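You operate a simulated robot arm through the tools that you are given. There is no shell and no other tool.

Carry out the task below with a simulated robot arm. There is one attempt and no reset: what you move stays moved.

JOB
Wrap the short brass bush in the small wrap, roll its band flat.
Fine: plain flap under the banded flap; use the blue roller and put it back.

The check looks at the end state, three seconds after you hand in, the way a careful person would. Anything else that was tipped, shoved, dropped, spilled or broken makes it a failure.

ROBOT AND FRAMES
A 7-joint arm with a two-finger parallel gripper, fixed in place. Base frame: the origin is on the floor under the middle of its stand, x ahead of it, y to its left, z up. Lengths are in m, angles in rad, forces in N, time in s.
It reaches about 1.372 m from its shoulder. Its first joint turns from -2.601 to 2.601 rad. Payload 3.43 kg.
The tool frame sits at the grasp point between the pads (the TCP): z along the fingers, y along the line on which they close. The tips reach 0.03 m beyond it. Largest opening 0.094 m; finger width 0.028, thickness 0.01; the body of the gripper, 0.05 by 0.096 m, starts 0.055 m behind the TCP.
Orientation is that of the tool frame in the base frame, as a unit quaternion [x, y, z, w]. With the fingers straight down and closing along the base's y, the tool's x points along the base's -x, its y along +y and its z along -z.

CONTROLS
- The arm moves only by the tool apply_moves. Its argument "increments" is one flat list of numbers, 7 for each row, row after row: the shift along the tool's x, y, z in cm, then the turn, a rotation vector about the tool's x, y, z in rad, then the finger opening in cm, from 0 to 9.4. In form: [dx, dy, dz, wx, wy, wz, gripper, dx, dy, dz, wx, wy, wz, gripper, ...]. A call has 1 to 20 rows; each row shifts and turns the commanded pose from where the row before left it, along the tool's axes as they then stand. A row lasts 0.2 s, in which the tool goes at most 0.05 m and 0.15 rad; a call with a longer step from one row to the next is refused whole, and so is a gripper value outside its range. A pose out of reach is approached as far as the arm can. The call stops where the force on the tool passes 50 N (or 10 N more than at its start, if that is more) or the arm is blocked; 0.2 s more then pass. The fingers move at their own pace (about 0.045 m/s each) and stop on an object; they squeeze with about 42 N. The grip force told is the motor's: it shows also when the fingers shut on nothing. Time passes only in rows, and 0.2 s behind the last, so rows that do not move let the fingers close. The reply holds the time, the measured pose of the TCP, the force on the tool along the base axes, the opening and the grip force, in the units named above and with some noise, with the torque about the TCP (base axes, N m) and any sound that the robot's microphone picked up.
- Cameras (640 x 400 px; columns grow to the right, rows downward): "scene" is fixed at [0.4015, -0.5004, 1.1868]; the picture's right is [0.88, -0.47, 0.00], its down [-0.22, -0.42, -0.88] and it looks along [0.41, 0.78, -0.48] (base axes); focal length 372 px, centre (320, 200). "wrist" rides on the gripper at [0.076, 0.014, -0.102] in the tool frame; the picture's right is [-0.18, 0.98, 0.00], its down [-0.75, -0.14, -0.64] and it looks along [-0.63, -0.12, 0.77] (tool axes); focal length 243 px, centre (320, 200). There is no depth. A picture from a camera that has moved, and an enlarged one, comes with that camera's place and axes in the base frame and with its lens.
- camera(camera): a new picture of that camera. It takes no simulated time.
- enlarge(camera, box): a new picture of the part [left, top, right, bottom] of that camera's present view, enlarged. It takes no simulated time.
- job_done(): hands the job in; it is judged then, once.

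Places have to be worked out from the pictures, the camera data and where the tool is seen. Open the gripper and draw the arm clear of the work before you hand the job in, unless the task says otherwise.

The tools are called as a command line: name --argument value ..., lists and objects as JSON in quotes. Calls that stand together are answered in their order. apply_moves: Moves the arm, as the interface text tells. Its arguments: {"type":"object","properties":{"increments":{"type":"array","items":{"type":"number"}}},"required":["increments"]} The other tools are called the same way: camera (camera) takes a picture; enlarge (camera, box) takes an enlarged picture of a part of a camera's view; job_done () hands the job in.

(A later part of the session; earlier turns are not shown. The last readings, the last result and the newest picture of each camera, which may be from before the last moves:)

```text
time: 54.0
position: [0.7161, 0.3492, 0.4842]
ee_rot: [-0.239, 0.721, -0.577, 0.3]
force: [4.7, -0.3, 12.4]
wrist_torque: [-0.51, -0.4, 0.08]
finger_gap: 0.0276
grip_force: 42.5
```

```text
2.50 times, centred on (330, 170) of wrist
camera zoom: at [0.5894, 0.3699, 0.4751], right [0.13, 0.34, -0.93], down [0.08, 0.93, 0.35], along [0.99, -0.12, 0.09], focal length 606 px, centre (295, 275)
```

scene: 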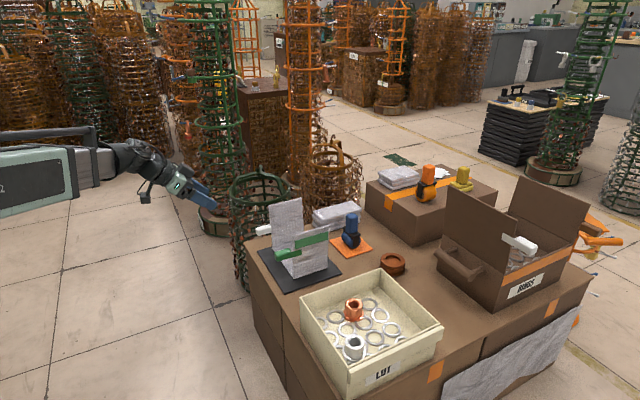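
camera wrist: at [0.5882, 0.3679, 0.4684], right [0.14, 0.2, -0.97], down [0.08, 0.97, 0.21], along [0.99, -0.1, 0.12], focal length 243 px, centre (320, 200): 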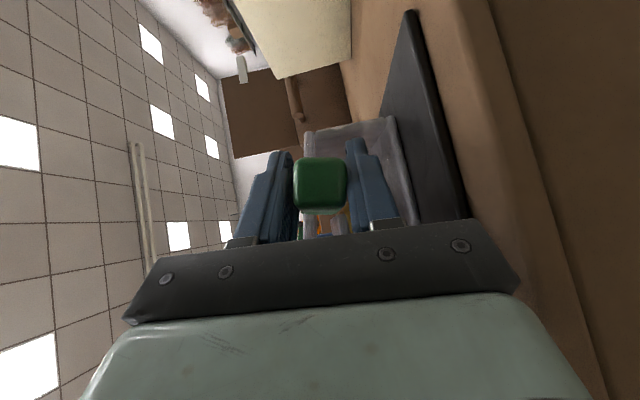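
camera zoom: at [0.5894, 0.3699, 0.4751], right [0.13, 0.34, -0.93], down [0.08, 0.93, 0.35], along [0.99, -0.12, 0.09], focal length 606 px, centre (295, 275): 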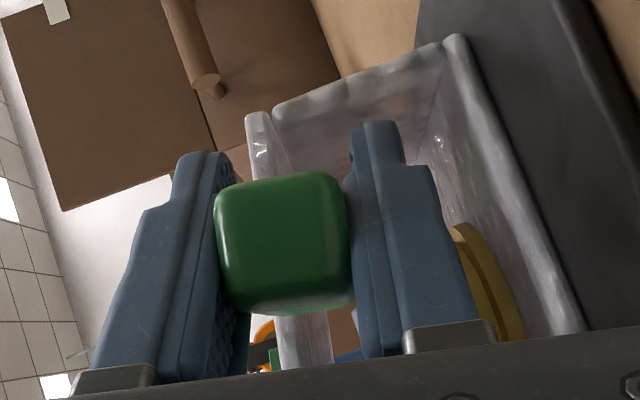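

The wrap returned to its place. I'll relieve the load by 1.5 mm, open, and see whether the banded flap stays down.

apply_moves --increments '[-0.023, -0.146, -0.023, 0, 0, 0, 1.2, 0, 0, 0, 0, 0, 0, 2.5, 0, 0, 0, 0, 0, 0, 3.2, 0, 0, 0, 0, 0, 0, 3.8, 0, 0, 0, 0, 0, 0, 4.0, 0, 0, 0, 0, 0, 0, 4.0]'

enlarge --camera "scene" --box '[250, 200, 340, 290]'

enlarge --camera "wrist" --box '[230, 90, 430, 250]'

```text
time: 55.4
position: [0.7151, 0.3488, 0.4869]
ee_rot: [-0.24, 0.721, -0.576, 0.3]
force: [-0.6, 0.2, -0.3]
wrist_torque: [0.02, 0.0, 0.0]
finger_gap: 0.04
grip_force: 0.0
```

```text
4.44 times, centred on (295, 245) of scene
camera zoom: at [0.4015, -0.5004, 1.1868], right [0.88, -0.47, 0.0], down [-0.22, -0.42, -0.88], along [0.41, 0.78, -0.48], focal length 1652 px, centre (431, 0)
```

zoom: 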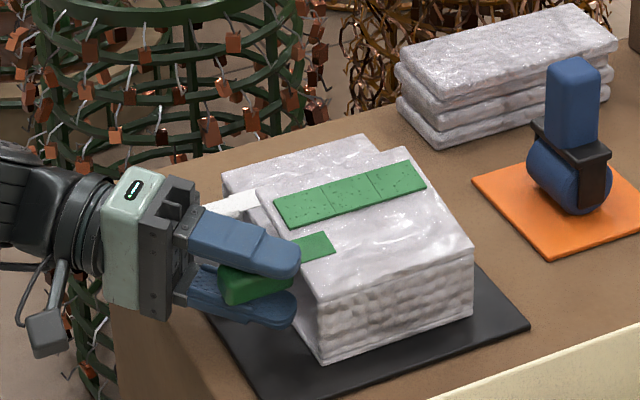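

```text
2.50 times, centred on (330, 170) of wrist
camera zoom: at [0.5889, 0.3697, 0.4767], right [0.13, 0.34, -0.93], down [0.08, 0.93, 0.35], along [0.99, -0.12, 0.1], focal length 606 px, centre (295, 275)
```

zoom: 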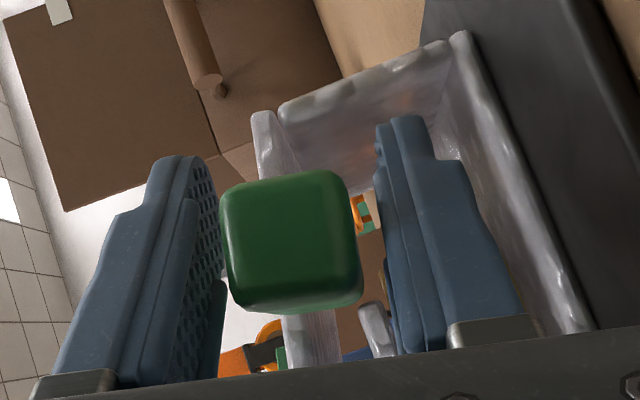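

The banded flap stays where it was put. I'll back out in −x, clear of both tabs.

apply_moves --increments '[1.5, 0, -1.5, 0, 0, 0, 4.0, 2.1, 0, -2.1, 0, 0, 0, 4.0, 2.1, 0, -2.1, 0, 0, 0, 4.0, 2.1, 0, -2.1, 0, 0, 0, 4.0, 0, 0, 0, 0, 0, 0, 4.0]'

camera --camera "wrist"

enlarge --camera "scene" --box '[250, 200, 340, 290]'

```text
time: 56.6
position: [0.6048, 0.349, 0.4867]
ee_rot: [-0.24, 0.72, -0.577, 0.3]
force: [0.5, 0.0, 0.6]
wrist_torque: [-0.01, 0.0, 0.01]
finger_gap: 0.04
grip_force: 0.0
```

```text
taken
camera wrist: at [0.4778, 0.3696, 0.4774], right [0.13, 0.34, -0.93], down [0.08, 0.93, 0.35], along [0.99, -0.12, 0.09], focal length 243 px, centre (320, 200)
```

wrist: 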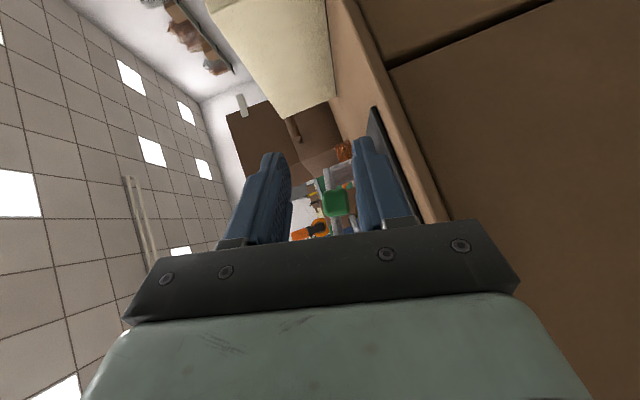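

```text
4.44 times, centred on (295, 245) of scene
camera zoom: at [0.4015, -0.5004, 1.1868], right [0.88, -0.47, 0.0], down [-0.22, -0.42, -0.88], along [0.41, 0.78, -0.48], focal length 1652 px, centre (431, 0)
```

zoom: 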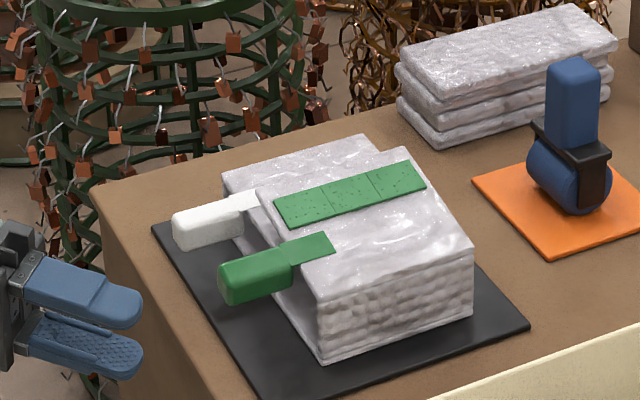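

Both flaps are folded, plain under banded. I'll raise, unroll the tool and get a closer look at the wrap from above.

apply_moves --increments '[0, -4, 0, 0, 0, 0, 5, 0, -4, 0, 0, 0, 0, 6, 0, -4, 0, 0, 0, 0, 7, 0, 0, 0, -0.1061, 0, 0.1061, 7, 0, 0, 0, -0.1061, 0, 0.1061, 7, 0, 0, 0, -0.1061, 0, 0.1061, 7, 0, 0, 0, -0.1061, 0, 0.1061, 7, 0, 0, 0, -0.1061, 0, 0.1061, 7, 0, 0, 0, -0.1061, 0, 0.1061, 7, 0, 0, 0, -0.1061, 0, 0.1061, 7, 0, 0, 0, -0.1061, 0, 0.1061, 7, 0, 0, 0, -0.1061, 0, 0.1061, 7, 0, 0, -4, 0, 0, 0, 7, 0, 0, -4, 0, 0, 0, 7, 0, 0, -4, 0, 0, 0, 7, 0, 0, 0, 0, 0, 0, 7]'

camera --camera "wrist"

enlarge --camera "wrist" --box '[220, 0, 440, 150]'

```text
time: 60.0
position: [0.5314, 0.3337, 0.6833]
ee_rot: [0.0, 0.924, 0.0, 0.383]
force: [0.8, 0.6, -0.1]
wrist_torque: [0.0, -0.01, -0.02]
finger_gap: 0.0702
grip_force: 0.1
out of reach, approached as far as the arm can: row 15
```

```text
taken
camera wrist: at [0.4054, 0.348, 0.7021], right [0.13, 0.98, 0.13], down [0.08, -0.14, 0.99], along [0.99, -0.12, -0.1], focal length 243 px, centre (320, 200)
```

wrist: 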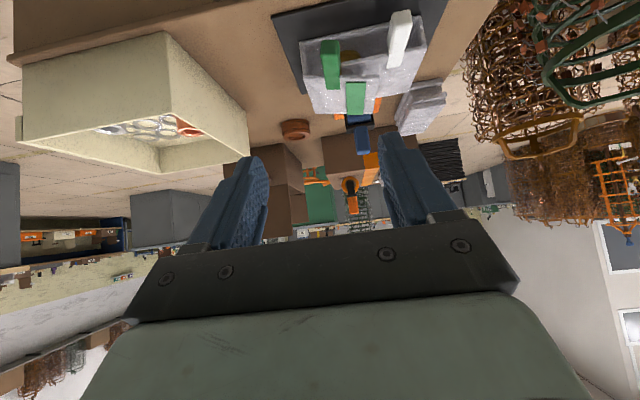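

```text
2.67 times, centred on (330, 75) of wrist
camera zoom: at [0.4054, 0.348, 0.7021], right [0.13, 0.98, 0.13], down [0.08, -0.14, 0.99], along [0.99, -0.12, -0.1], focal length 647 px, centre (293, 533)
```

zoom: 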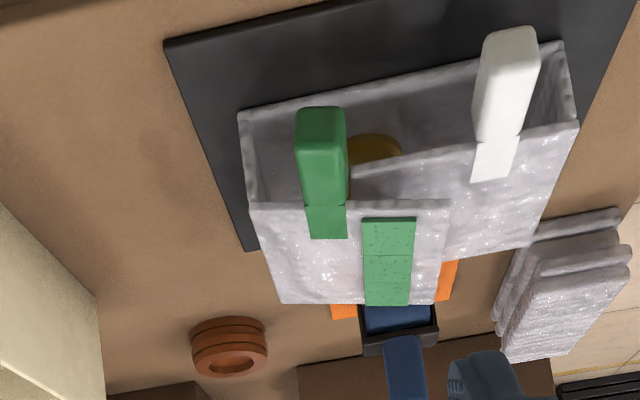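

The wrap is back at y≈0.308–0.49, and the band's axis runs along x at y≈0.384, x≈0.76–0.87, with the flap about 0.2 rad above flat. Next I'll set the tool vertical and move over the blue roller.

apply_moves --increments '[0, 0, 0, 0, 0.15, 0, 7, 0, 0, 0, 0, 0.15, 0, 7, 0, 0, 0, 0, 0.15, 0, 7, 0, 0, 0, 0, 0.15, 0, 7, 0, 0, 0, 0, 0.15, 0, 7, 0, 0, 0, 0, 0.035, 0, 7, -4.5, 0.67, -0.2, 0, 0, 0, 7, -4.5, 0.67, -0.2, 0, 0, 0, 7, -4.5, 0.67, -0.2, 0, 0, 0, 7, -4.5, 0.67, -0.2, 0, 0, 0, 7, -4.5, 0.67, -0.2, 0, 0, 0, 7, -4.5, 0.67, -0.2, 0, 0, 0, 7, -4.5, 0.67, -0.2, 0, 0, 0, 7, -4.5, 0.67, -0.2, 0, 0, 0, 7, -4.5, 0.67, -0.2, 0, 0, 0, 7, -4.5, 0.67, -0.2, 0, 0, 0, 7, 0, 0, 0, 0, 0, 0, 7]'

camera --camera "wrist"

camera --camera "scene"

```text
time: 63.6
position: [0.9555, 0.417, 0.7516]
ee_rot: [0.01, 0.989, -0.102, 0.103]
force: [-0.1, 0.4, -1.0]
wrist_torque: [-0.01, 0.0, 0.0]
finger_gap: 0.0699
grip_force: 0.0
out of reach, approached as far as the arm can: row 3, 4, 5
```

```text
taken
camera wrist: at [0.8605, 0.4508, 0.832], right [0.22, 0.96, -0.16], down [0.6, -0.01, 0.8], along [0.77, -0.27, -0.58], focal length 243 px, centre (320, 200)
```

wrist: 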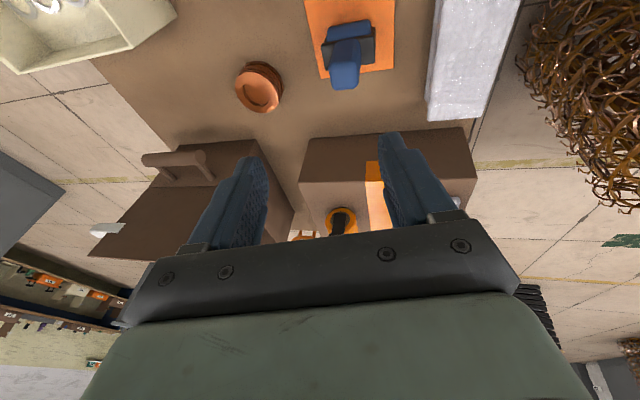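

```text
taken
```

scene: 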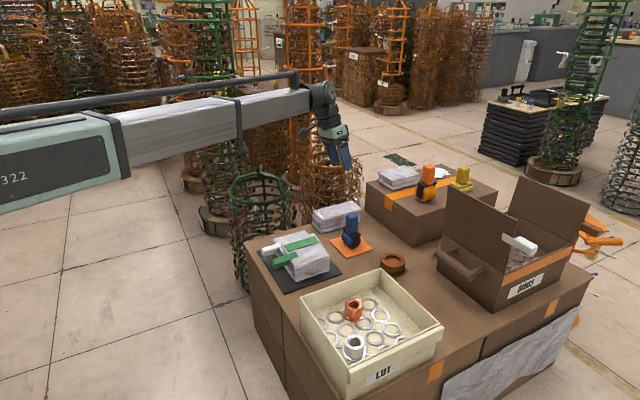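

The arm couldn't follow some of the un-tilt rows, so a small tilt remains. I'll correct it, then look at the roller from above.

apply_moves --increments '[0, 0, 0, -0.1025, 0.1035, -0.01, 7, 0, 0, 0, -0.1025, 0.1035, -0.01, 7, 0, 0, 0, 0, 0, 0, 7]'

camera --camera "wrist"

```text
time: 64.4
position: [0.9544, 0.4167, 0.7524]
ee_rot: [0.01, 0.989, -0.106, 0.098]
force: [-0.4, -0.2, -0.8]
wrist_torque: [0.01, 0.01, -0.02]
finger_gap: 0.0701
grip_force: 0.0
out of reach, approached as far as the arm can: row 1, 2
```

```text
taken
camera wrist: at [0.8608, 0.4516, 0.8329], right [0.22, 0.96, -0.17], down [0.61, 0.0, 0.79], along [0.76, -0.28, -0.59], focal length 243 px, centre (320, 200)
```

wrist: 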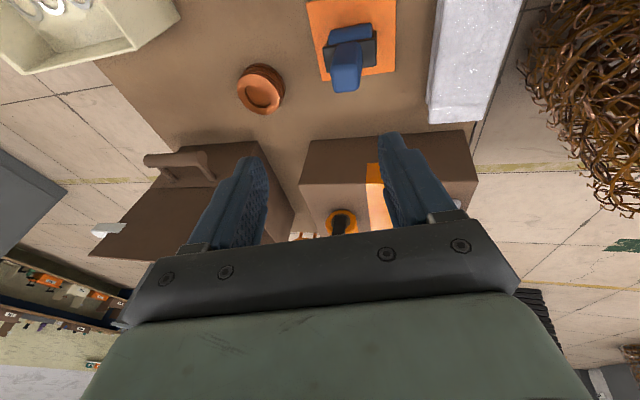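

The un-tilt is blocked by a joint limit in this arm posture. I'll go back to the home area, where the tool was vertical before, and straighten it there.

apply_moves --increments '[3.56, -2.47, -1.76, 0, 0, 0, 7, 3.56, -2.47, -1.76, 0, 0, 0, 7, 3.56, -2.47, -1.76, 0, 0, 0, 7, 3.56, -2.47, -1.76, 0, 0, 0, 7, 3.56, -2.47, -1.76, 0, 0, 0, 7, 3.56, -2.47, -1.76, 0, 0, 0, 7, 3.56, -2.47, -1.76, 0, 0, 0, 7, 3.56, -2.47, -1.76, 0, 0, 0, 7, 3.56, -2.47, -1.76, 0, 0, 0, 7, 0, 0, 0, 0, 0, 0, 7]'

apply_moves --increments '[0, 0, 0, -0.1025, 0.1, -0.01, 7, 0, 0, 0, -0.1025, 0.1, -0.01, 7, 0, 0, 0, 0, 0, 0, 7]'

camera --camera "scene"

```text
time: 66.6
position: [0.6026, 0.2304, 0.8898]
ee_rot: [0.009, 0.989, -0.106, 0.098]
force: [0.5, 0.8, 0.4]
wrist_torque: [0.03, -0.02, 0.01]
finger_gap: 0.0698
grip_force: 0.0
```

```text
time: 67.4
position: [0.6022, 0.2305, 0.8896]
ee_rot: [0.008, 0.989, -0.106, 0.099]
force: [-0.1, -0.4, 0.9]
wrist_torque: [-0.03, -0.01, 0.01]
finger_gap: 0.0702
grip_force: 0.1
out of reach, approached as far as the arm can: row 1, 2
```

```text
taken
```

scene: 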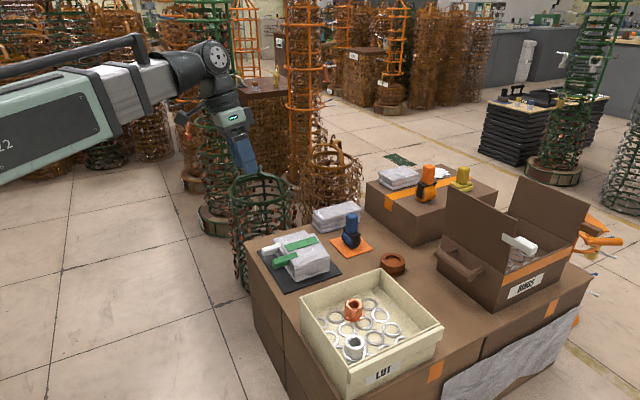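

Still blocked here, so I'll test which rotation directions are free, starting with each tool axis on its own.

apply_moves --increments '[0, 0, 0, 0, 0.1, 0, 7, 0, 0, 0, 0, 0, 0, 7]'

apply_moves --increments '[0, 0, 0, -0.1, 0, 0, 7, 0, 0, 0, 0, 0, 0, 7]'

apply_moves --increments '[0, 0, 0, 0, 0, 0.1, 7, 0, 0, 0, 0, 0, 0, 7]'

```text
time: 68.0
position: [0.6016, 0.2306, 0.89]
ee_rot: [0.014, 0.99, -0.127, 0.059]
force: [-0.7, -0.1, 0.6]
wrist_torque: [-0.01, 0.0, 0.01]
finger_gap: 0.07
grip_force: 0.0
```

```text
time: 68.6
position: [0.6017, 0.2324, 0.8905]
ee_rot: [0.015, 0.99, -0.121, 0.069]
force: [0.2, -0.2, 0.6]
wrist_torque: [0.01, 0.01, 0.03]
finger_gap: 0.0699
grip_force: 0.1
out of reach, approached as far as the arm can: row 1
```

```text
time: 69.2
position: [0.6015, 0.2301, 0.8878]
ee_rot: [0.063, 0.988, -0.117, 0.075]
force: [0.1, 0.0, 0.4]
wrist_torque: [-0.01, 0.02, 0.01]
finger_gap: 0.0697
grip_force: 0.0
```

Rotation about tool x is the blocked direction. I'll swing the arm to negative y at the same height, to change the joint posture, and try straightening there.

apply_moves --increments '[0, -4, 0, 0, 0, 0, 7, 0, -4, 0, 0, 0, 0, 7, 0, -4, 0, 0, 0, 0, 7, 0, -4, 0, 0, 0, 0, 7, 0, -4, 0, 0, 0, 0, 7, 0, -4, 0, 0, 0, 0, 7, 0, -4, 0, 0, 0, 0, 7, 0, -4, 0, 0, 0, 0, 7, 0, -4, 0, 0, 0, 0, 7, 0, -4, 0, 0, 0, 0, 7, 0, 0, 0, 0, 0, 0, 7]'

apply_moves --increments '[0, 0, 0, -0.1, 0, 0, 7, 0, 0, 0, 0, 0, 0, 7]'

camera --camera "scene"

```text
time: 71.6
position: [0.5643, -0.0311, 0.9523]
ee_rot: [0.073, 0.986, -0.131, 0.077]
force: [-0.2, -0.3, 0.2]
wrist_torque: [-0.03, 0.0, 0.0]
finger_gap: 0.0699
grip_force: 0.1
out of reach, approached as far as the arm can: row 7, 8, 9, 10
```

```text
time: 72.2
position: [0.5637, -0.0316, 0.9526]
ee_rot: [0.073, 0.986, -0.131, 0.077]
force: [0.9, -0.9, -0.4]
wrist_torque: [0.02, 0.01, 0.01]
finger_gap: 0.0701
grip_force: 0.0
out of reach, approached as far as the arm can: row 1
```

```text
taken
```

scene: 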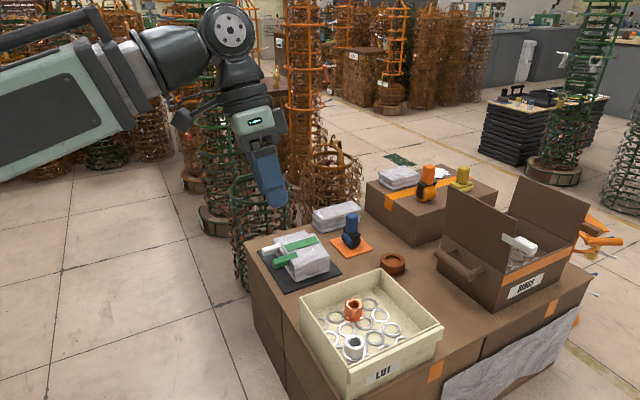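

I'll zoom in on the wrist to understand which joint is at its stop.

enlarge --camera "scene" --box '[60, 0, 320, 220]'

```text
1.82 times, centred on (190, 110) of scene
camera zoom: at [0.4015, -0.5004, 1.1868], right [0.88, -0.47, 0.0], down [-0.22, -0.42, -0.88], along [0.41, 0.78, -0.48], focal length 676 px, centre (556, 364)
```

zoom: 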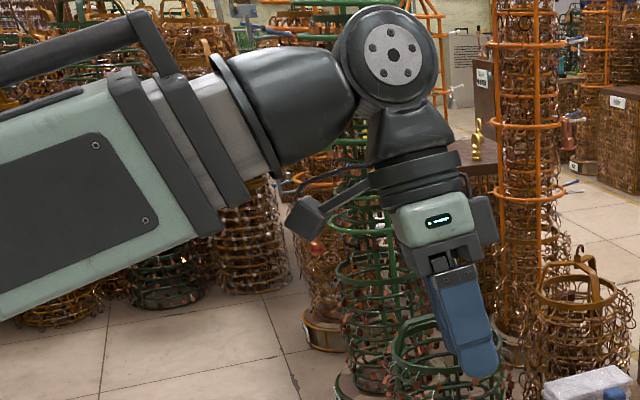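

The arm is a telescoping boom with a roll–pitch–roll wrist. It went through a wrist flip during the earlier rolls, and the forearm-roll joint is now at its stop. I'll undo the flip in free air, high above the bench, by pitching the tool through the boom's axis and then rolling around it. First comes the pitch part.

apply_moves --increments '[-2.98, 0.25, -0.22, -0.0124, -0.149, 0, 7, -2.98, 0.25, -0.22, -0.0124, -0.149, 0, 7, -2.98, 0.25, -0.22, -0.0124, -0.149, 0, 7, -2.98, 0.25, -0.22, -0.0124, -0.149, 0, 7, -2.98, 0.25, -0.22, -0.0124, -0.149, 0, 7, -2.98, 0.25, -0.22, -0.0124, -0.149, 0, 7, -2.98, 0.25, -0.22, -0.0124, -0.149, 0, 7, 0, 0, 0, 0, 0, 0, 7]'

camera --camera "scene"

```text
time: 74.0
position: [0.7222, -0.012, 1.0737]
ee_rot: [-0.004, 0.82, -0.109, 0.562]
force: [-0.1, -0.9, -0.6]
wrist_torque: [-0.01, -0.01, -0.01]
finger_gap: 0.0699
grip_force: 0.1
```

```text
taken
```

scene: 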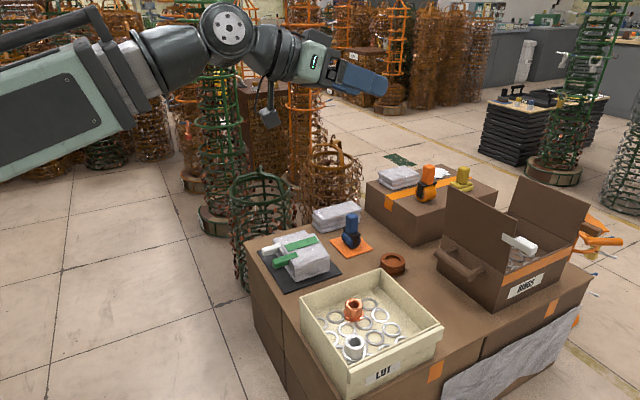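

No flags, and the wrist centre stayed in place. I'll continue through the boom axis.

apply_moves --increments '[-2.98, 0.25, -0.22, -0.0124, -0.149, 0, 7, -2.98, 0.25, -0.22, -0.0124, -0.149, 0, 7, -2.98, 0.25, -0.22, -0.0124, -0.149, 0, 7, -2.98, 0.25, -0.22, -0.0124, -0.149, 0, 7, -2.98, 0.25, -0.22, -0.0124, -0.149, 0, 7, -2.98, 0.25, -0.22, -0.0124, -0.149, 0, 7, -2.98, 0.25, -0.22, -0.0124, -0.149, 0, 7, -2.98, 0.25, -0.22, -0.0124, -0.149, 0, 7, -2.98, 0.25, -0.22, -0.0124, -0.149, 0, 7, 0, 0, 0, 0, 0, 0, 7]'

camera --camera "scene"

```text
time: 76.2
position: [0.6773, 0.0434, 1.2857]
ee_rot: [-0.078, 0.373, -0.065, 0.922]
force: [-0.5, 0.0, -0.5]
wrist_torque: [0.01, 0.01, -0.02]
finger_gap: 0.0701
grip_force: 0.0
out of reach, approached as far as the arm can: row 5, 6
```

```text
taken
```

scene: 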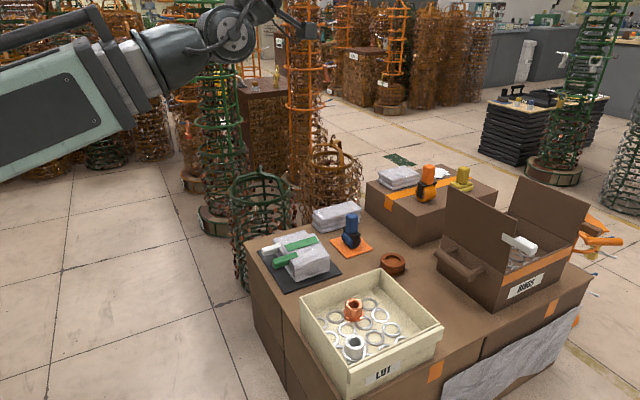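

The wrist now shows its original side, and the tool points up-forward. To come back down without spinning again, I'll put the tool exactly in the y=0 plane. There the pitch passes straight through the boom axis by symmetry.

apply_moves --increments '[0.77, -4.25, -0.41, 0, 0, 0, 7, 0, 0, 0, 0.0473, 0.0083, 0.09, 7, 0, 0, 0, 0.0473, 0.0083, 0.09, 7, 0, 0, 0, 0, 0, 0, 7]'

camera --camera "scene"

```text
time: 77.2
position: [0.6787, -0.001, 1.2861]
ee_rot: [0.0, 0.384, 0.001, 0.923]
force: [0.5, 0.9, 0.0]
wrist_torque: [0.0, -0.01, -0.01]
finger_gap: 0.07
grip_force: 0.1
```

```text
taken
```

scene: 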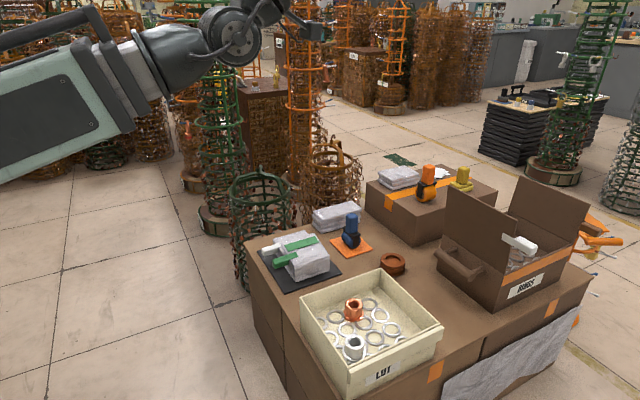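

In plane now. I'll pitch the tool down about the wrist, straight through the boom axis.

apply_moves --increments '[2.98, 0, -0.22, 0, 0.149, 0, 7, 2.98, 0, -0.22, 0, 0.149, 0, 7, 2.98, 0, -0.22, 0, 0.149, 0, 7, 2.98, 0, -0.22, 0, 0.149, 0, 7, 2.98, 0, -0.22, 0, 0.149, 0, 7, 2.98, 0, -0.22, 0, 0.149, 0, 7, 2.98, 0, -0.22, 0, 0.149, 0, 7, 2.98, 0, -0.22, 0, 0.149, 0, 7, 0, 0, 0, 0, 0, 0, 7]'

camera --camera "scene"

```text
time: 79.2
position: [0.7203, -0.0008, 1.0649]
ee_rot: [0.001, 0.836, 0.0, 0.548]
force: [0.2, 1.0, 0.0]
wrist_torque: [0.01, 0.05, 0.01]
finger_gap: 0.0699
grip_force: 0.0
```

```text
taken
```

scene: 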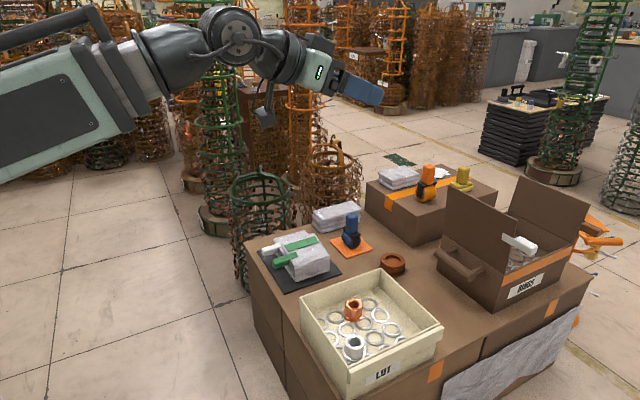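

That unflipped it: the original side still faces the camera and nothing was flagged. I'll finish pitching down to vertical.

apply_moves --increments '[2.98, 0, -0.22, 0, 0.149, 0, 7, 2.98, 0, -0.22, 0, 0.149, 0, 7, 2.98, 0, -0.22, 0, 0.149, 0, 7, 2.98, 0, -0.22, 0, 0.149, 0, 7, 2.98, 0, -0.22, 0, 0.149, 0, 7, 2.98, 0, -0.22, 0, 0.149, 0, 7, 2.98, 0, -0.22, 0, 0.149, 0, 7, 2.3, 0, -0.15, 0, 0.118, 0, 7, 0, 0, 0, 0, 0, 0, 7]'

camera --camera "scene"

```text
time: 81.2
position: [0.5366, 0.0007, 0.9432]
ee_rot: [0.001, 1.0, 0.0, -0.002]
force: [0.9, -0.2, -0.2]
wrist_torque: [0.04, 0.0, 0.0]
finger_gap: 0.07
grip_force: 0.1
```

```text
taken
```

scene: 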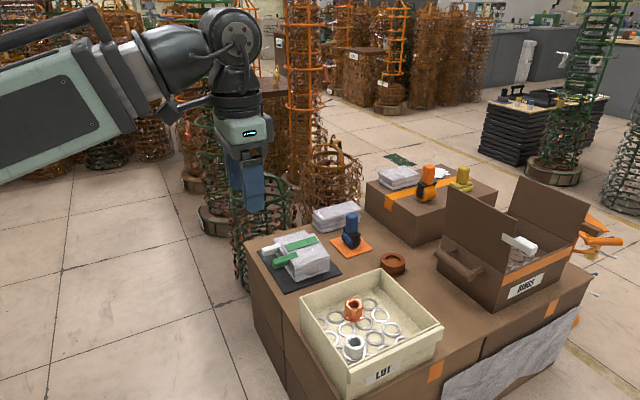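

The tool is vertical again in the normal wrist posture. I'll move over the blue roller at a safe height.

apply_moves --increments '[-3.2, 2.86, 1.6, 0, 0, 0, 7, -3.2, 2.86, 1.6, 0, 0, 0, 7, -3.2, 2.86, 1.6, 0, 0, 0, 7, -3.2, 2.86, 1.6, 0, 0, 0, 7, -3.2, 2.86, 1.6, 0, 0, 0, 7, -3.2, 2.86, 1.6, 0, 0, 0, 7, -3.2, 2.86, 1.6, 0, 0, 0, 7, -3.2, 2.86, 1.6, 0, 0, 0, 7, -3.2, 2.86, 1.6, 0, 0, 0, 7, -3.2, 2.86, 1.6, 0, 0, 0, 7, -3.2, 2.86, 1.6, 0, 0, 0, 7, -3.2, 2.86, 1.6, 0, 0, 0, 7, -3.2, 2.86, 1.6, 0, 0, 0, 7, -3.2, 2.86, 1.6, 0, 0, 0, 7, 0, 0, 0, 0, 0, 0, 7]'

camera --camera "wrist"

enlarge --camera "scene" --box '[250, 130, 430, 290]'

```text
time: 84.4
position: [0.9858, 0.3987, 0.7192]
ee_rot: [0.001, 1.0, -0.001, 0.0]
force: [-0.5, 0.6, -0.7]
wrist_torque: [0.02, -0.02, -0.06]
finger_gap: 0.0697
grip_force: 0.0
```

```text
taken
camera wrist: at [0.9095, 0.4138, 0.8225], right [0.19, 0.98, 0.0], down [0.75, -0.14, 0.64], along [0.63, -0.12, -0.77], focal length 243 px, centre (320, 200)
```

wrist: 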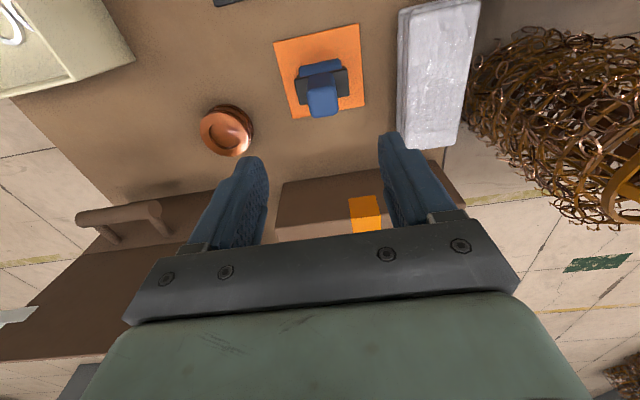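

```text
2.50 times, centred on (340, 210) of scene
camera zoom: at [0.4015, -0.5004, 1.1868], right [0.88, -0.47, 0.0], down [-0.22, -0.42, -0.88], along [0.41, 0.78, -0.48], focal length 929 px, centre (270, 175)
```

zoom: 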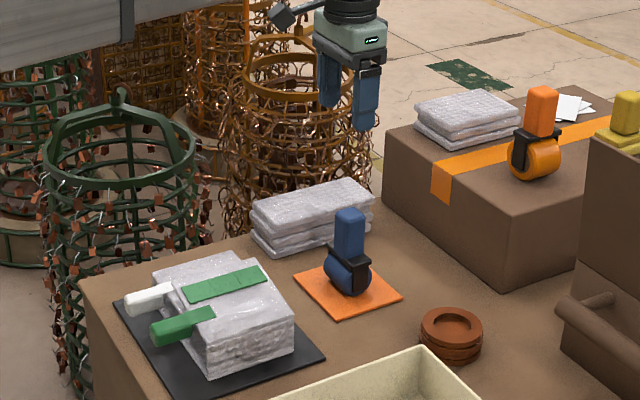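

Good view of the roller. I'll zoom in to get its exact place and yaw.

enlarge --camera "wrist" --box '[260, 10, 380, 130]'

enlarge --camera "scene" --box '[320, 195, 390, 265]'

```text
3.33 times, centred on (320, 70) of wrist
camera zoom: at [0.9095, 0.4138, 0.8225], right [0.19, 0.98, 0.0], down [0.75, -0.14, 0.64], along [0.63, -0.12, -0.77], focal length 809 px, centre (320, 633)
```

zoom: 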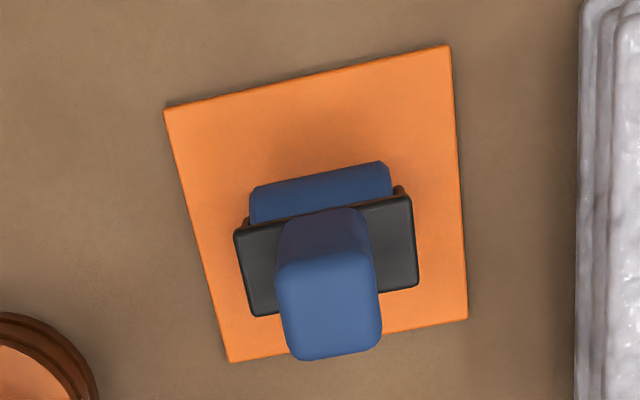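

```text
5.71 times, centred on (355, 230) of scene
camera zoom: at [0.4015, -0.5004, 1.1868], right [0.88, -0.47, 0.0], down [-0.22, -0.42, -0.88], along [0.41, 0.78, -0.48], focal length 2124 px, centre (120, 29)
```

zoom: 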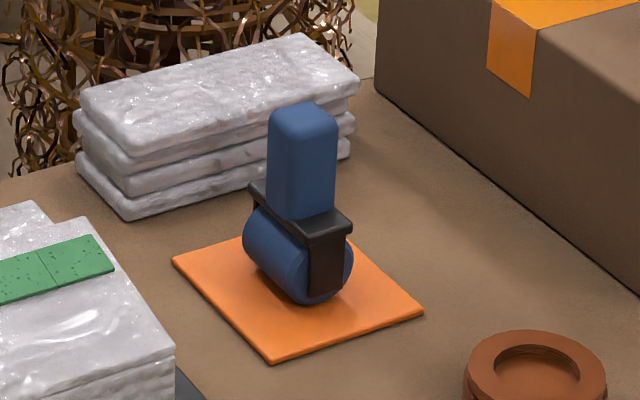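

The roller is aligned with y. Its handle is about 35 mm square, centred at (1.0, 0.401), with its top at z≈0.54. I'll descend to straddle it.

apply_moves --increments '[-0.7, 0.1, 4, 0, 0, 0, 7, -0.7, 0.1, 4, 0, 0, 0, 7, 0, 0, 4, 0, 0, 0, 7, 0, 0, 3, 0, 0, 0, 7, 0, 0, 0, 0, 0, 0, 7]'

camera --camera "wrist"

enlarge --camera "scene" --box '[300, 150, 400, 260]'

```text
time: 85.6
position: [0.9989, 0.4013, 0.5697]
ee_rot: [0.001, 1.0, -0.001, 0.0]
force: [-0.1, 0.0, 0.5]
wrist_torque: [-0.03, -0.01, 0.01]
finger_gap: 0.0701
grip_force: 0.0
```

```text
taken
camera wrist: at [0.9229, 0.4154, 0.6722], right [0.19, 0.98, 0.0], down [0.75, -0.14, 0.64], along [0.63, -0.12, -0.77], focal length 243 px, centre (320, 200)
```

wrist: 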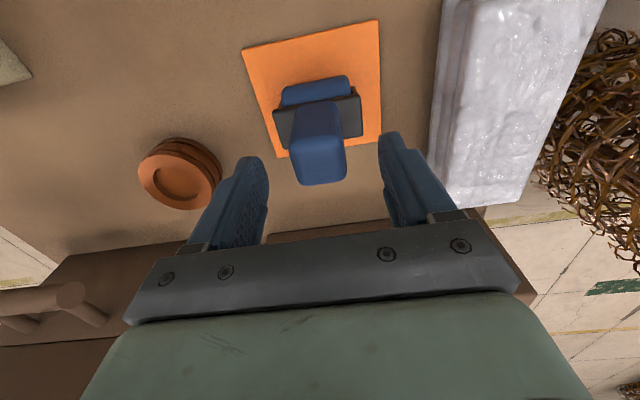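

```text
3.64 times, centred on (350, 205) of scene
camera zoom: at [0.4015, -0.5004, 1.1868], right [0.88, -0.47, 0.0], down [-0.22, -0.42, -0.88], along [0.41, 0.78, -0.48], focal length 1351 px, centre (211, 182)
```

zoom: 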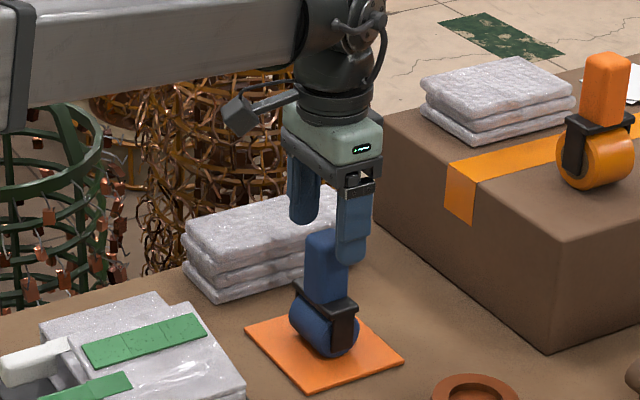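

The handle is centred between the fingers. I'll descend to z≈0.513 and close.

apply_moves --increments '[0, 0, 2.5, 0, 0, 0, 7, 0, 0, 2.2, 0, 0, 0, 7, 0, 0, 1.0, 0, 0, 0, 7, 0, 0, 0, 0, 0, 0, 7, 0, 0, 0, 0, 0, 0, 5.5, 0, 0, 0, 0, 0, 0, 4.2, 0, 0, 0, 0, 0, 0, 3, 0, 0, 0, 0, 0, 0, 2.5, 0, 0, 0, 0, 0, 0, 2.5]'

camera --camera "wrist"

enlarge --camera "scene" --box '[300, 150, 400, 260]'

```text
time: 87.6
position: [0.9985, 0.403, 0.5119]
ee_rot: [0.001, 1.0, 0.001, 0.0]
force: [0.0, -0.6, -0.3]
wrist_torque: [-0.06, -0.02, -0.02]
finger_gap: 0.0381
grip_force: 42.1
```

```text
taken
camera wrist: at [0.9226, 0.4165, 0.6155], right [0.19, 0.98, 0.0], down [0.75, -0.14, 0.64], along [0.63, -0.12, -0.77], focal length 243 px, centre (320, 200)
```

wrist: 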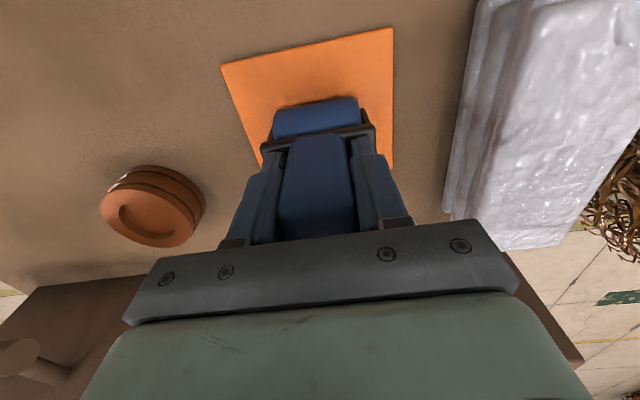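

```text
3.64 times, centred on (350, 205) of scene
camera zoom: at [0.4015, -0.5004, 1.1868], right [0.88, -0.47, 0.0], down [-0.22, -0.42, -0.88], along [0.41, 0.78, -0.48], focal length 1351 px, centre (211, 182)
```

zoom: 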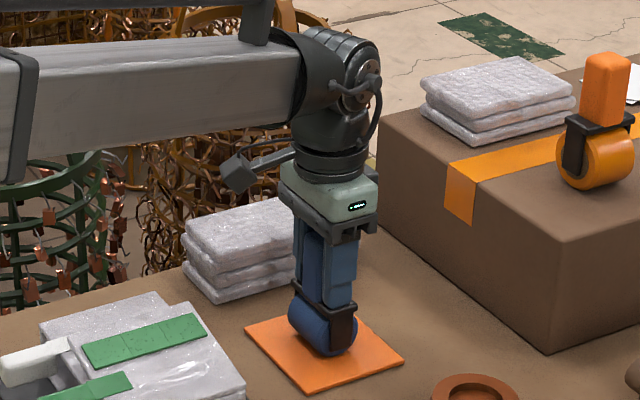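

The roller is gripped (38 mm). I'll lift it straight up and carry it over the wrap's band.

apply_moves --increments '[0, 0, -1, 0, 0, 0, 2.5, 0, 0, -3, 0, 0, 0, 2.5, 0, 0, -4, 0, 0, 0, 2.5, 0, 0, -4, 0, 0, 0, 2.5, 0, 0, -4, 0, 0, 0, 2.5, 3.1, -0.17, 0, 0, 0, 0, 2.5, 3.1, -0.17, 0, 0, 0, 0, 2.5, 3.1, -0.17, 0, 0, 0, 0, 2.5, 3.1, -0.17, 0, 0, 0, 0, 2.5, 3.1, -0.17, 0, 0, 0, 0, 2.5, 3.0, -0.17, 0, 0, 0, 0, 2.5, 0, 0, 0, 0, 0, 0, 2.5]'

camera --camera "wrist"

enlarge --camera "scene" --box '[240, 150, 360, 290]'

```text
time: 90.2
position: [0.8125, 0.3917, 0.673]
ee_rot: [0.002, 1.0, 0.0, 0.0]
force: [-0.1, 0.0, -2.5]
wrist_torque: [0.01, -0.02, 0.02]
finger_gap: 0.0379
grip_force: 42.0
```

```text
taken
camera wrist: at [0.7368, 0.4061, 0.7757], right [0.19, 0.98, 0.0], down [0.75, -0.14, 0.64], along [0.63, -0.12, -0.77], focal length 243 px, centre (320, 200)
```

wrist: 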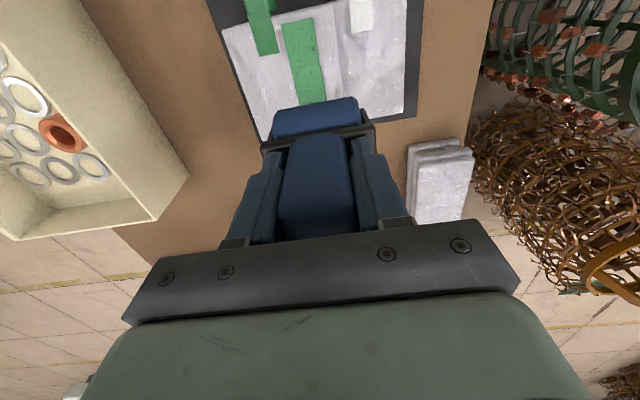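

```text
2.86 times, centred on (300, 220) of scene
camera zoom: at [0.4015, -0.5004, 1.1868], right [0.88, -0.47, 0.0], down [-0.22, -0.42, -0.88], along [0.41, 0.78, -0.48], focal length 1062 px, centre (377, 143)
```

zoom: 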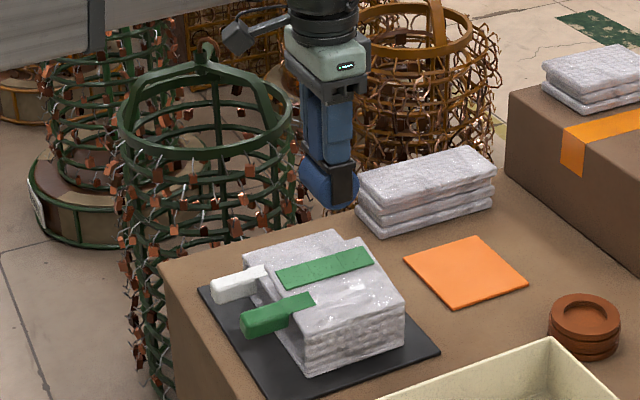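

I'll zoom in to check the band's line against the roller.

enlarge --camera "wrist" --box '[210, 0, 420, 150]'

enlarge --camera "scene" --box '[260, 215, 345, 290]'

```text
2.67 times, centred on (315, 75) of wrist
camera zoom: at [0.7368, 0.4061, 0.7757], right [0.19, 0.98, 0.0], down [0.75, -0.14, 0.64], along [0.63, -0.12, -0.77], focal length 647 px, centre (333, 533)
```

zoom: 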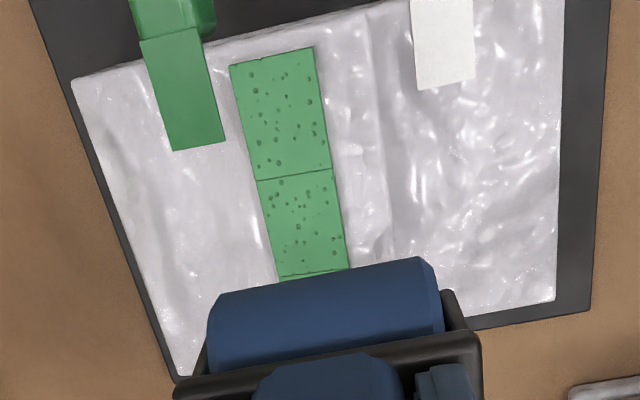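

```text
5.33 times, centred on (302, 252) of scene
camera zoom: at [0.4015, -0.5004, 1.1868], right [0.88, -0.47, 0.0], down [-0.22, -0.42, -0.88], along [0.41, 0.78, -0.48], focal length 1982 px, centre (413, -80)
```

zoom: 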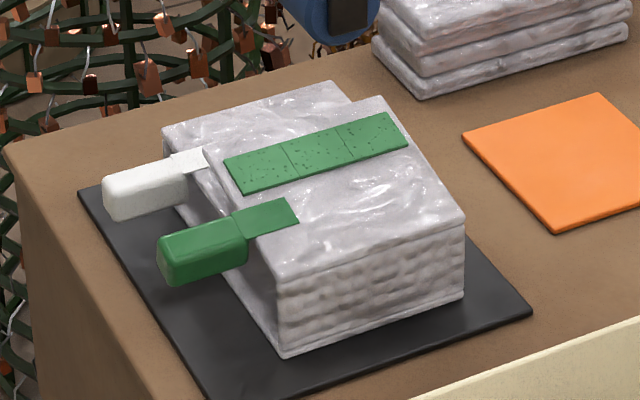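

The band runs x≈0.75–0.863 at y≈0.382, with three cells, and the wheel covers it. I'll shift 3 mm in +y to keep the fork off the green tab, then lower to just above contact.

apply_moves --increments '[0, 0.3, 3, 0, 0, 0, 2.5, 0, 0, 2.5, 0, 0, 0, 2.5, 0, 0, 1.0, 0, 0, 0, 2.5, 0, 0, 0, 0, 0, 0, 2.5]'

apply_moves --increments '[0, 0, 0.5, 0, 0, 0, 2.5, 0, 0, 0.4, 0, 0, 0, 2.5, 0, 0, 0, 0, 0, 0, 2.5]'

enlarge --camera "scene" --box '[260, 190, 345, 290]'

```text
time: 91.2
position: [0.8133, 0.3953, 0.6066]
ee_rot: [0.0, 1.0, 0.0, -0.001]
force: [0.6, -0.1, -2.1]
wrist_torque: [-0.01, -0.01, 0.0]
finger_gap: 0.038
grip_force: 42.5
```

```text
time: 92.0
position: [0.8146, 0.395, 0.5967]
ee_rot: [0.001, 1.0, 0.0, 0.001]
force: [-0.1, 0.2, -1.5]
wrist_torque: [0.0, 0.02, 0.0]
finger_gap: 0.0382
grip_force: 41.6
```

```text
4.00 times, centred on (302, 240) of scene
camera zoom: at [0.4015, -0.5004, 1.1868], right [0.88, -0.47, 0.0], down [-0.22, -0.42, -0.88], along [0.41, 0.78, -0.48], focal length 1486 px, centre (390, 40)
```

zoom: 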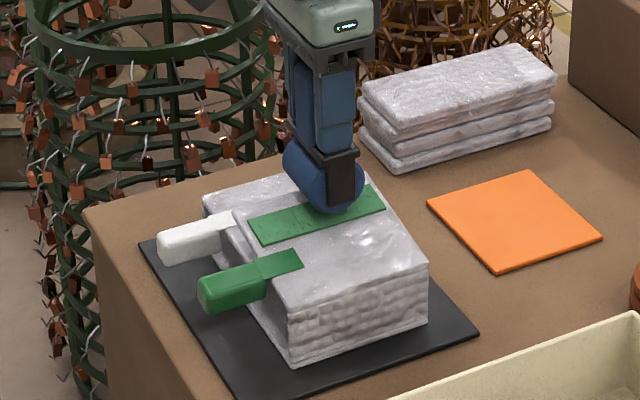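

It's just above the band. I'll keep lowering in 2–3 mm steps, reading the force.

apply_moves --increments '[0, 0, 0.3, 0, 0, 0, 2.5, 0, 0, 0.3, 0, 0, 0, 2.5, 0, 0, 0, 0, 0, 0, 2.5]'

apply_moves --increments '[0, 0, 0.3, 0, 0, 0, 2.5, 0, 0, 0, 0, 0, 0, 2.5]'

apply_moves --increments '[0, 0, 0.3, 0, 0, 0, 2.5, 0, 0, 0, 0, 0, 0, 2.5]'

```text
time: 92.8
position: [0.8121, 0.3956, 0.5919]
ee_rot: [0.001, 1.0, 0.0, 0.0]
force: [0.2, -0.7, -1.9]
wrist_torque: [0.03, 0.0, -0.02]
finger_gap: 0.0378
grip_force: 41.3
```

```text
time: 93.4
position: [0.8134, 0.3953, 0.5889]
ee_rot: [0.001, 1.0, 0.0, 0.0]
force: [0.7, 0.5, -1.4]
wrist_torque: [0.02, 0.02, 0.02]
finger_gap: 0.0382
grip_force: 42.1
```

```text
time: 94.0
position: [0.8127, 0.3953, 0.5853]
ee_rot: [0.001, 1.0, 0.0, 0.0]
force: [0.8, -0.5, -1.7]
wrist_torque: [-0.02, 0.0, -0.01]
finger_gap: 0.0379
grip_force: 42.2
```

apply_moves --increments '[0, 0, 0.3, 0, 0, 0, 2.5, 0, 0, 0, 0, 0, 0, 2.5]'

apply_moves --increments '[0, 0, 0.2, 0, 0, 0, 2.5, 0, 0, 0, 0, 0, 0, 2.5]'

enlarge --camera "scene" --box '[260, 190, 345, 290]'

camera --camera "wrist"

```text
time: 94.6
position: [0.8125, 0.3954, 0.5835]
ee_rot: [0.001, 1.0, 0.0, 0.001]
force: [0.6, 0.5, -1.5]
wrist_torque: [0.03, 0.0, 0.01]
finger_gap: 0.0382
grip_force: 41.7
```

```text
time: 95.2
position: [0.8135, 0.3939, 0.5804]
ee_rot: [0.0, 1.0, 0.0, 0.0]
force: [0.6, -1.0, -0.7]
wrist_torque: [0.02, 0.02, 0.01]
finger_gap: 0.038
grip_force: 41.8
```

```text
4.00 times, centred on (302, 240) of scene
camera zoom: at [0.4015, -0.5004, 1.1868], right [0.88, -0.47, 0.0], down [-0.22, -0.42, -0.88], along [0.41, 0.78, -0.48], focal length 1486 px, centre (390, 40)
```

zoom: 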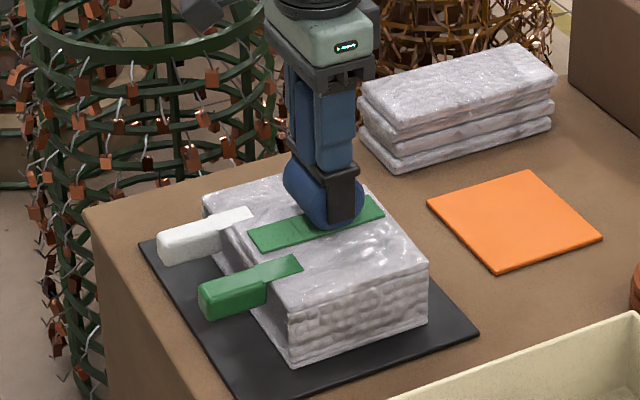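

```text
taken
camera wrist: at [0.7372, 0.4094, 0.6844], right [0.19, 0.98, 0.0], down [0.75, -0.14, 0.64], along [0.63, -0.12, -0.77], focal length 243 px, centre (320, 200)
```

wrist: 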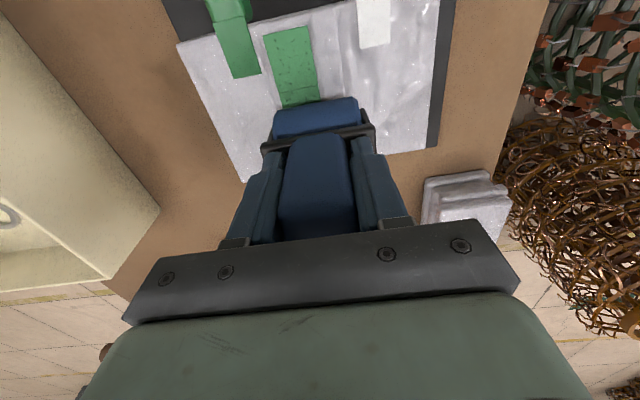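

The wheel is touching and the flap is yielding gently. I'll continue in 2 mm steps until there's a firm reaction.

apply_moves --increments '[0, 0, 0.2, 0, 0, 0, 2.5, 0, 0, 0, 0, 0, 0, 2.5]'

apply_moves --increments '[0, 0, 0.2, 0, 0, 0, 2.5, 0, 0, 0, 0, 0, 0, 2.5]'

apply_moves --increments '[0, 0, 0.2, 0, 0, 0, 2.5, 0, 0, 0, 0, 0, 0, 2.5]'

```text
time: 95.8
position: [0.8134, 0.3956, 0.5787]
ee_rot: [0.001, 1.0, -0.001, -0.001]
force: [-0.1, 0.1, -1.8]
wrist_torque: [0.04, 0.01, -0.02]
finger_gap: 0.0379
grip_force: 41.7
```

```text
time: 96.4
position: [0.814, 0.3946, 0.5772]
ee_rot: [0.0, 1.0, -0.001, 0.0]
force: [0.1, -0.7, -1.5]
wrist_torque: [-0.01, 0.02, -0.02]
finger_gap: 0.038
grip_force: 42.6
```

```text
time: 97.0
position: [0.8133, 0.3942, 0.5756]
ee_rot: [0.001, 1.0, 0.0, -0.001]
force: [1.0, 0.3, -1.4]
wrist_torque: [-0.03, 0.02, 0.0]
finger_gap: 0.0379
grip_force: 42.2
```

apply_moves --increments '[0, 0, 0.2, 0, 0, 0, 2.5, 0, 0, 0, 0, 0, 0, 2.5]'

apply_moves --increments '[0, 0, 0.2, 0, 0, 0, 2.5, 0, 0, 0, 0, 0, 0, 2.5]'

enlarge --camera "scene" --box '[260, 190, 345, 290]'

```text
time: 97.6
position: [0.8137, 0.3943, 0.5737]
ee_rot: [0.001, 1.0, 0.001, 0.001]
force: [-0.9, 1.4, 12.0]
wrist_torque: [-0.28, 0.08, -0.01]
finger_gap: 0.038
grip_force: 41.5
```

```text
time: 98.2
position: [0.813, 0.3956, 0.5721]
ee_rot: [0.001, 1.0, 0.0, 0.001]
force: [-0.2, 3.8, 30.1]
wrist_torque: [-0.6, -0.03, 0.0]
finger_gap: 0.0384
grip_force: 41.8
```

```text
4.00 times, centred on (302, 240) of scene
camera zoom: at [0.4015, -0.5004, 1.1868], right [0.88, -0.47, 0.0], down [-0.22, -0.42, -0.88], along [0.41, 0.78, -0.48], focal length 1486 px, centre (390, 40)
```

zoom: 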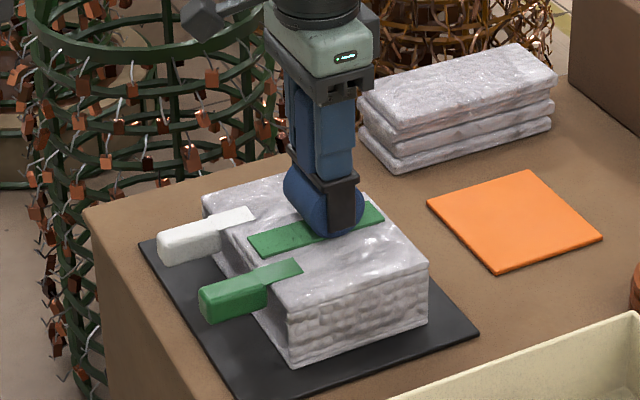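

Firm contact: 12 N at z 0.5737 and 30 N at 0.5721, with the flap now flat. I'll ease to about 18 N and roll toward the far end of the band.

apply_moves --increments '[0, 0, -0.08, 0, 0, 0, 2.5, -0.6, 0, 0, 0, 0, 0, 2.5, -0.6, 0, 0, 0, 0, 0, 2.5, -0.6, 0, 0, 0, 0, 0, 2.5, 0, 0, 0, 0, 0, 0, 2.5]'

enlarge --camera "scene" --box '[260, 190, 345, 290]'

enlarge --camera "wrist" --box '[160, 0, 460, 200]'

```text
time: 99.4
position: [0.8313, 0.3929, 0.572]
ee_rot: [0.0, 1.0, 0.0, 0.0]
force: [-5.9, -0.7, 18.5]
wrist_torque: [-0.58, 0.37, -0.14]
finger_gap: 0.0379
grip_force: 41.5
```

```text
4.00 times, centred on (302, 240) of scene
camera zoom: at [0.4015, -0.5004, 1.1868], right [0.88, -0.47, 0.0], down [-0.22, -0.42, -0.88], along [0.41, 0.78, -0.48], focal length 1486 px, centre (390, 40)
```

zoom: 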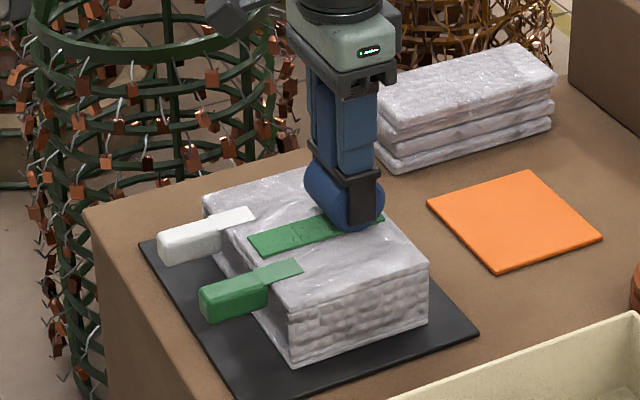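

```text
2.00 times, centred on (310, 100) of wrist
camera zoom: at [0.7553, 0.4088, 0.6759], right [0.18, 0.98, 0.0], down [0.75, -0.14, 0.64], along [0.63, -0.12, -0.77], focal length 485 px, centre (340, 400)
```

zoom: 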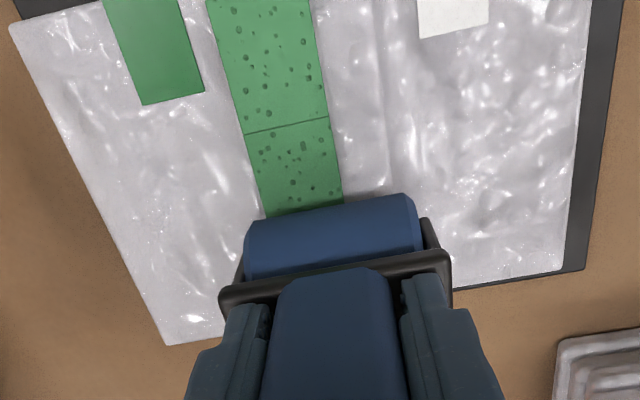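

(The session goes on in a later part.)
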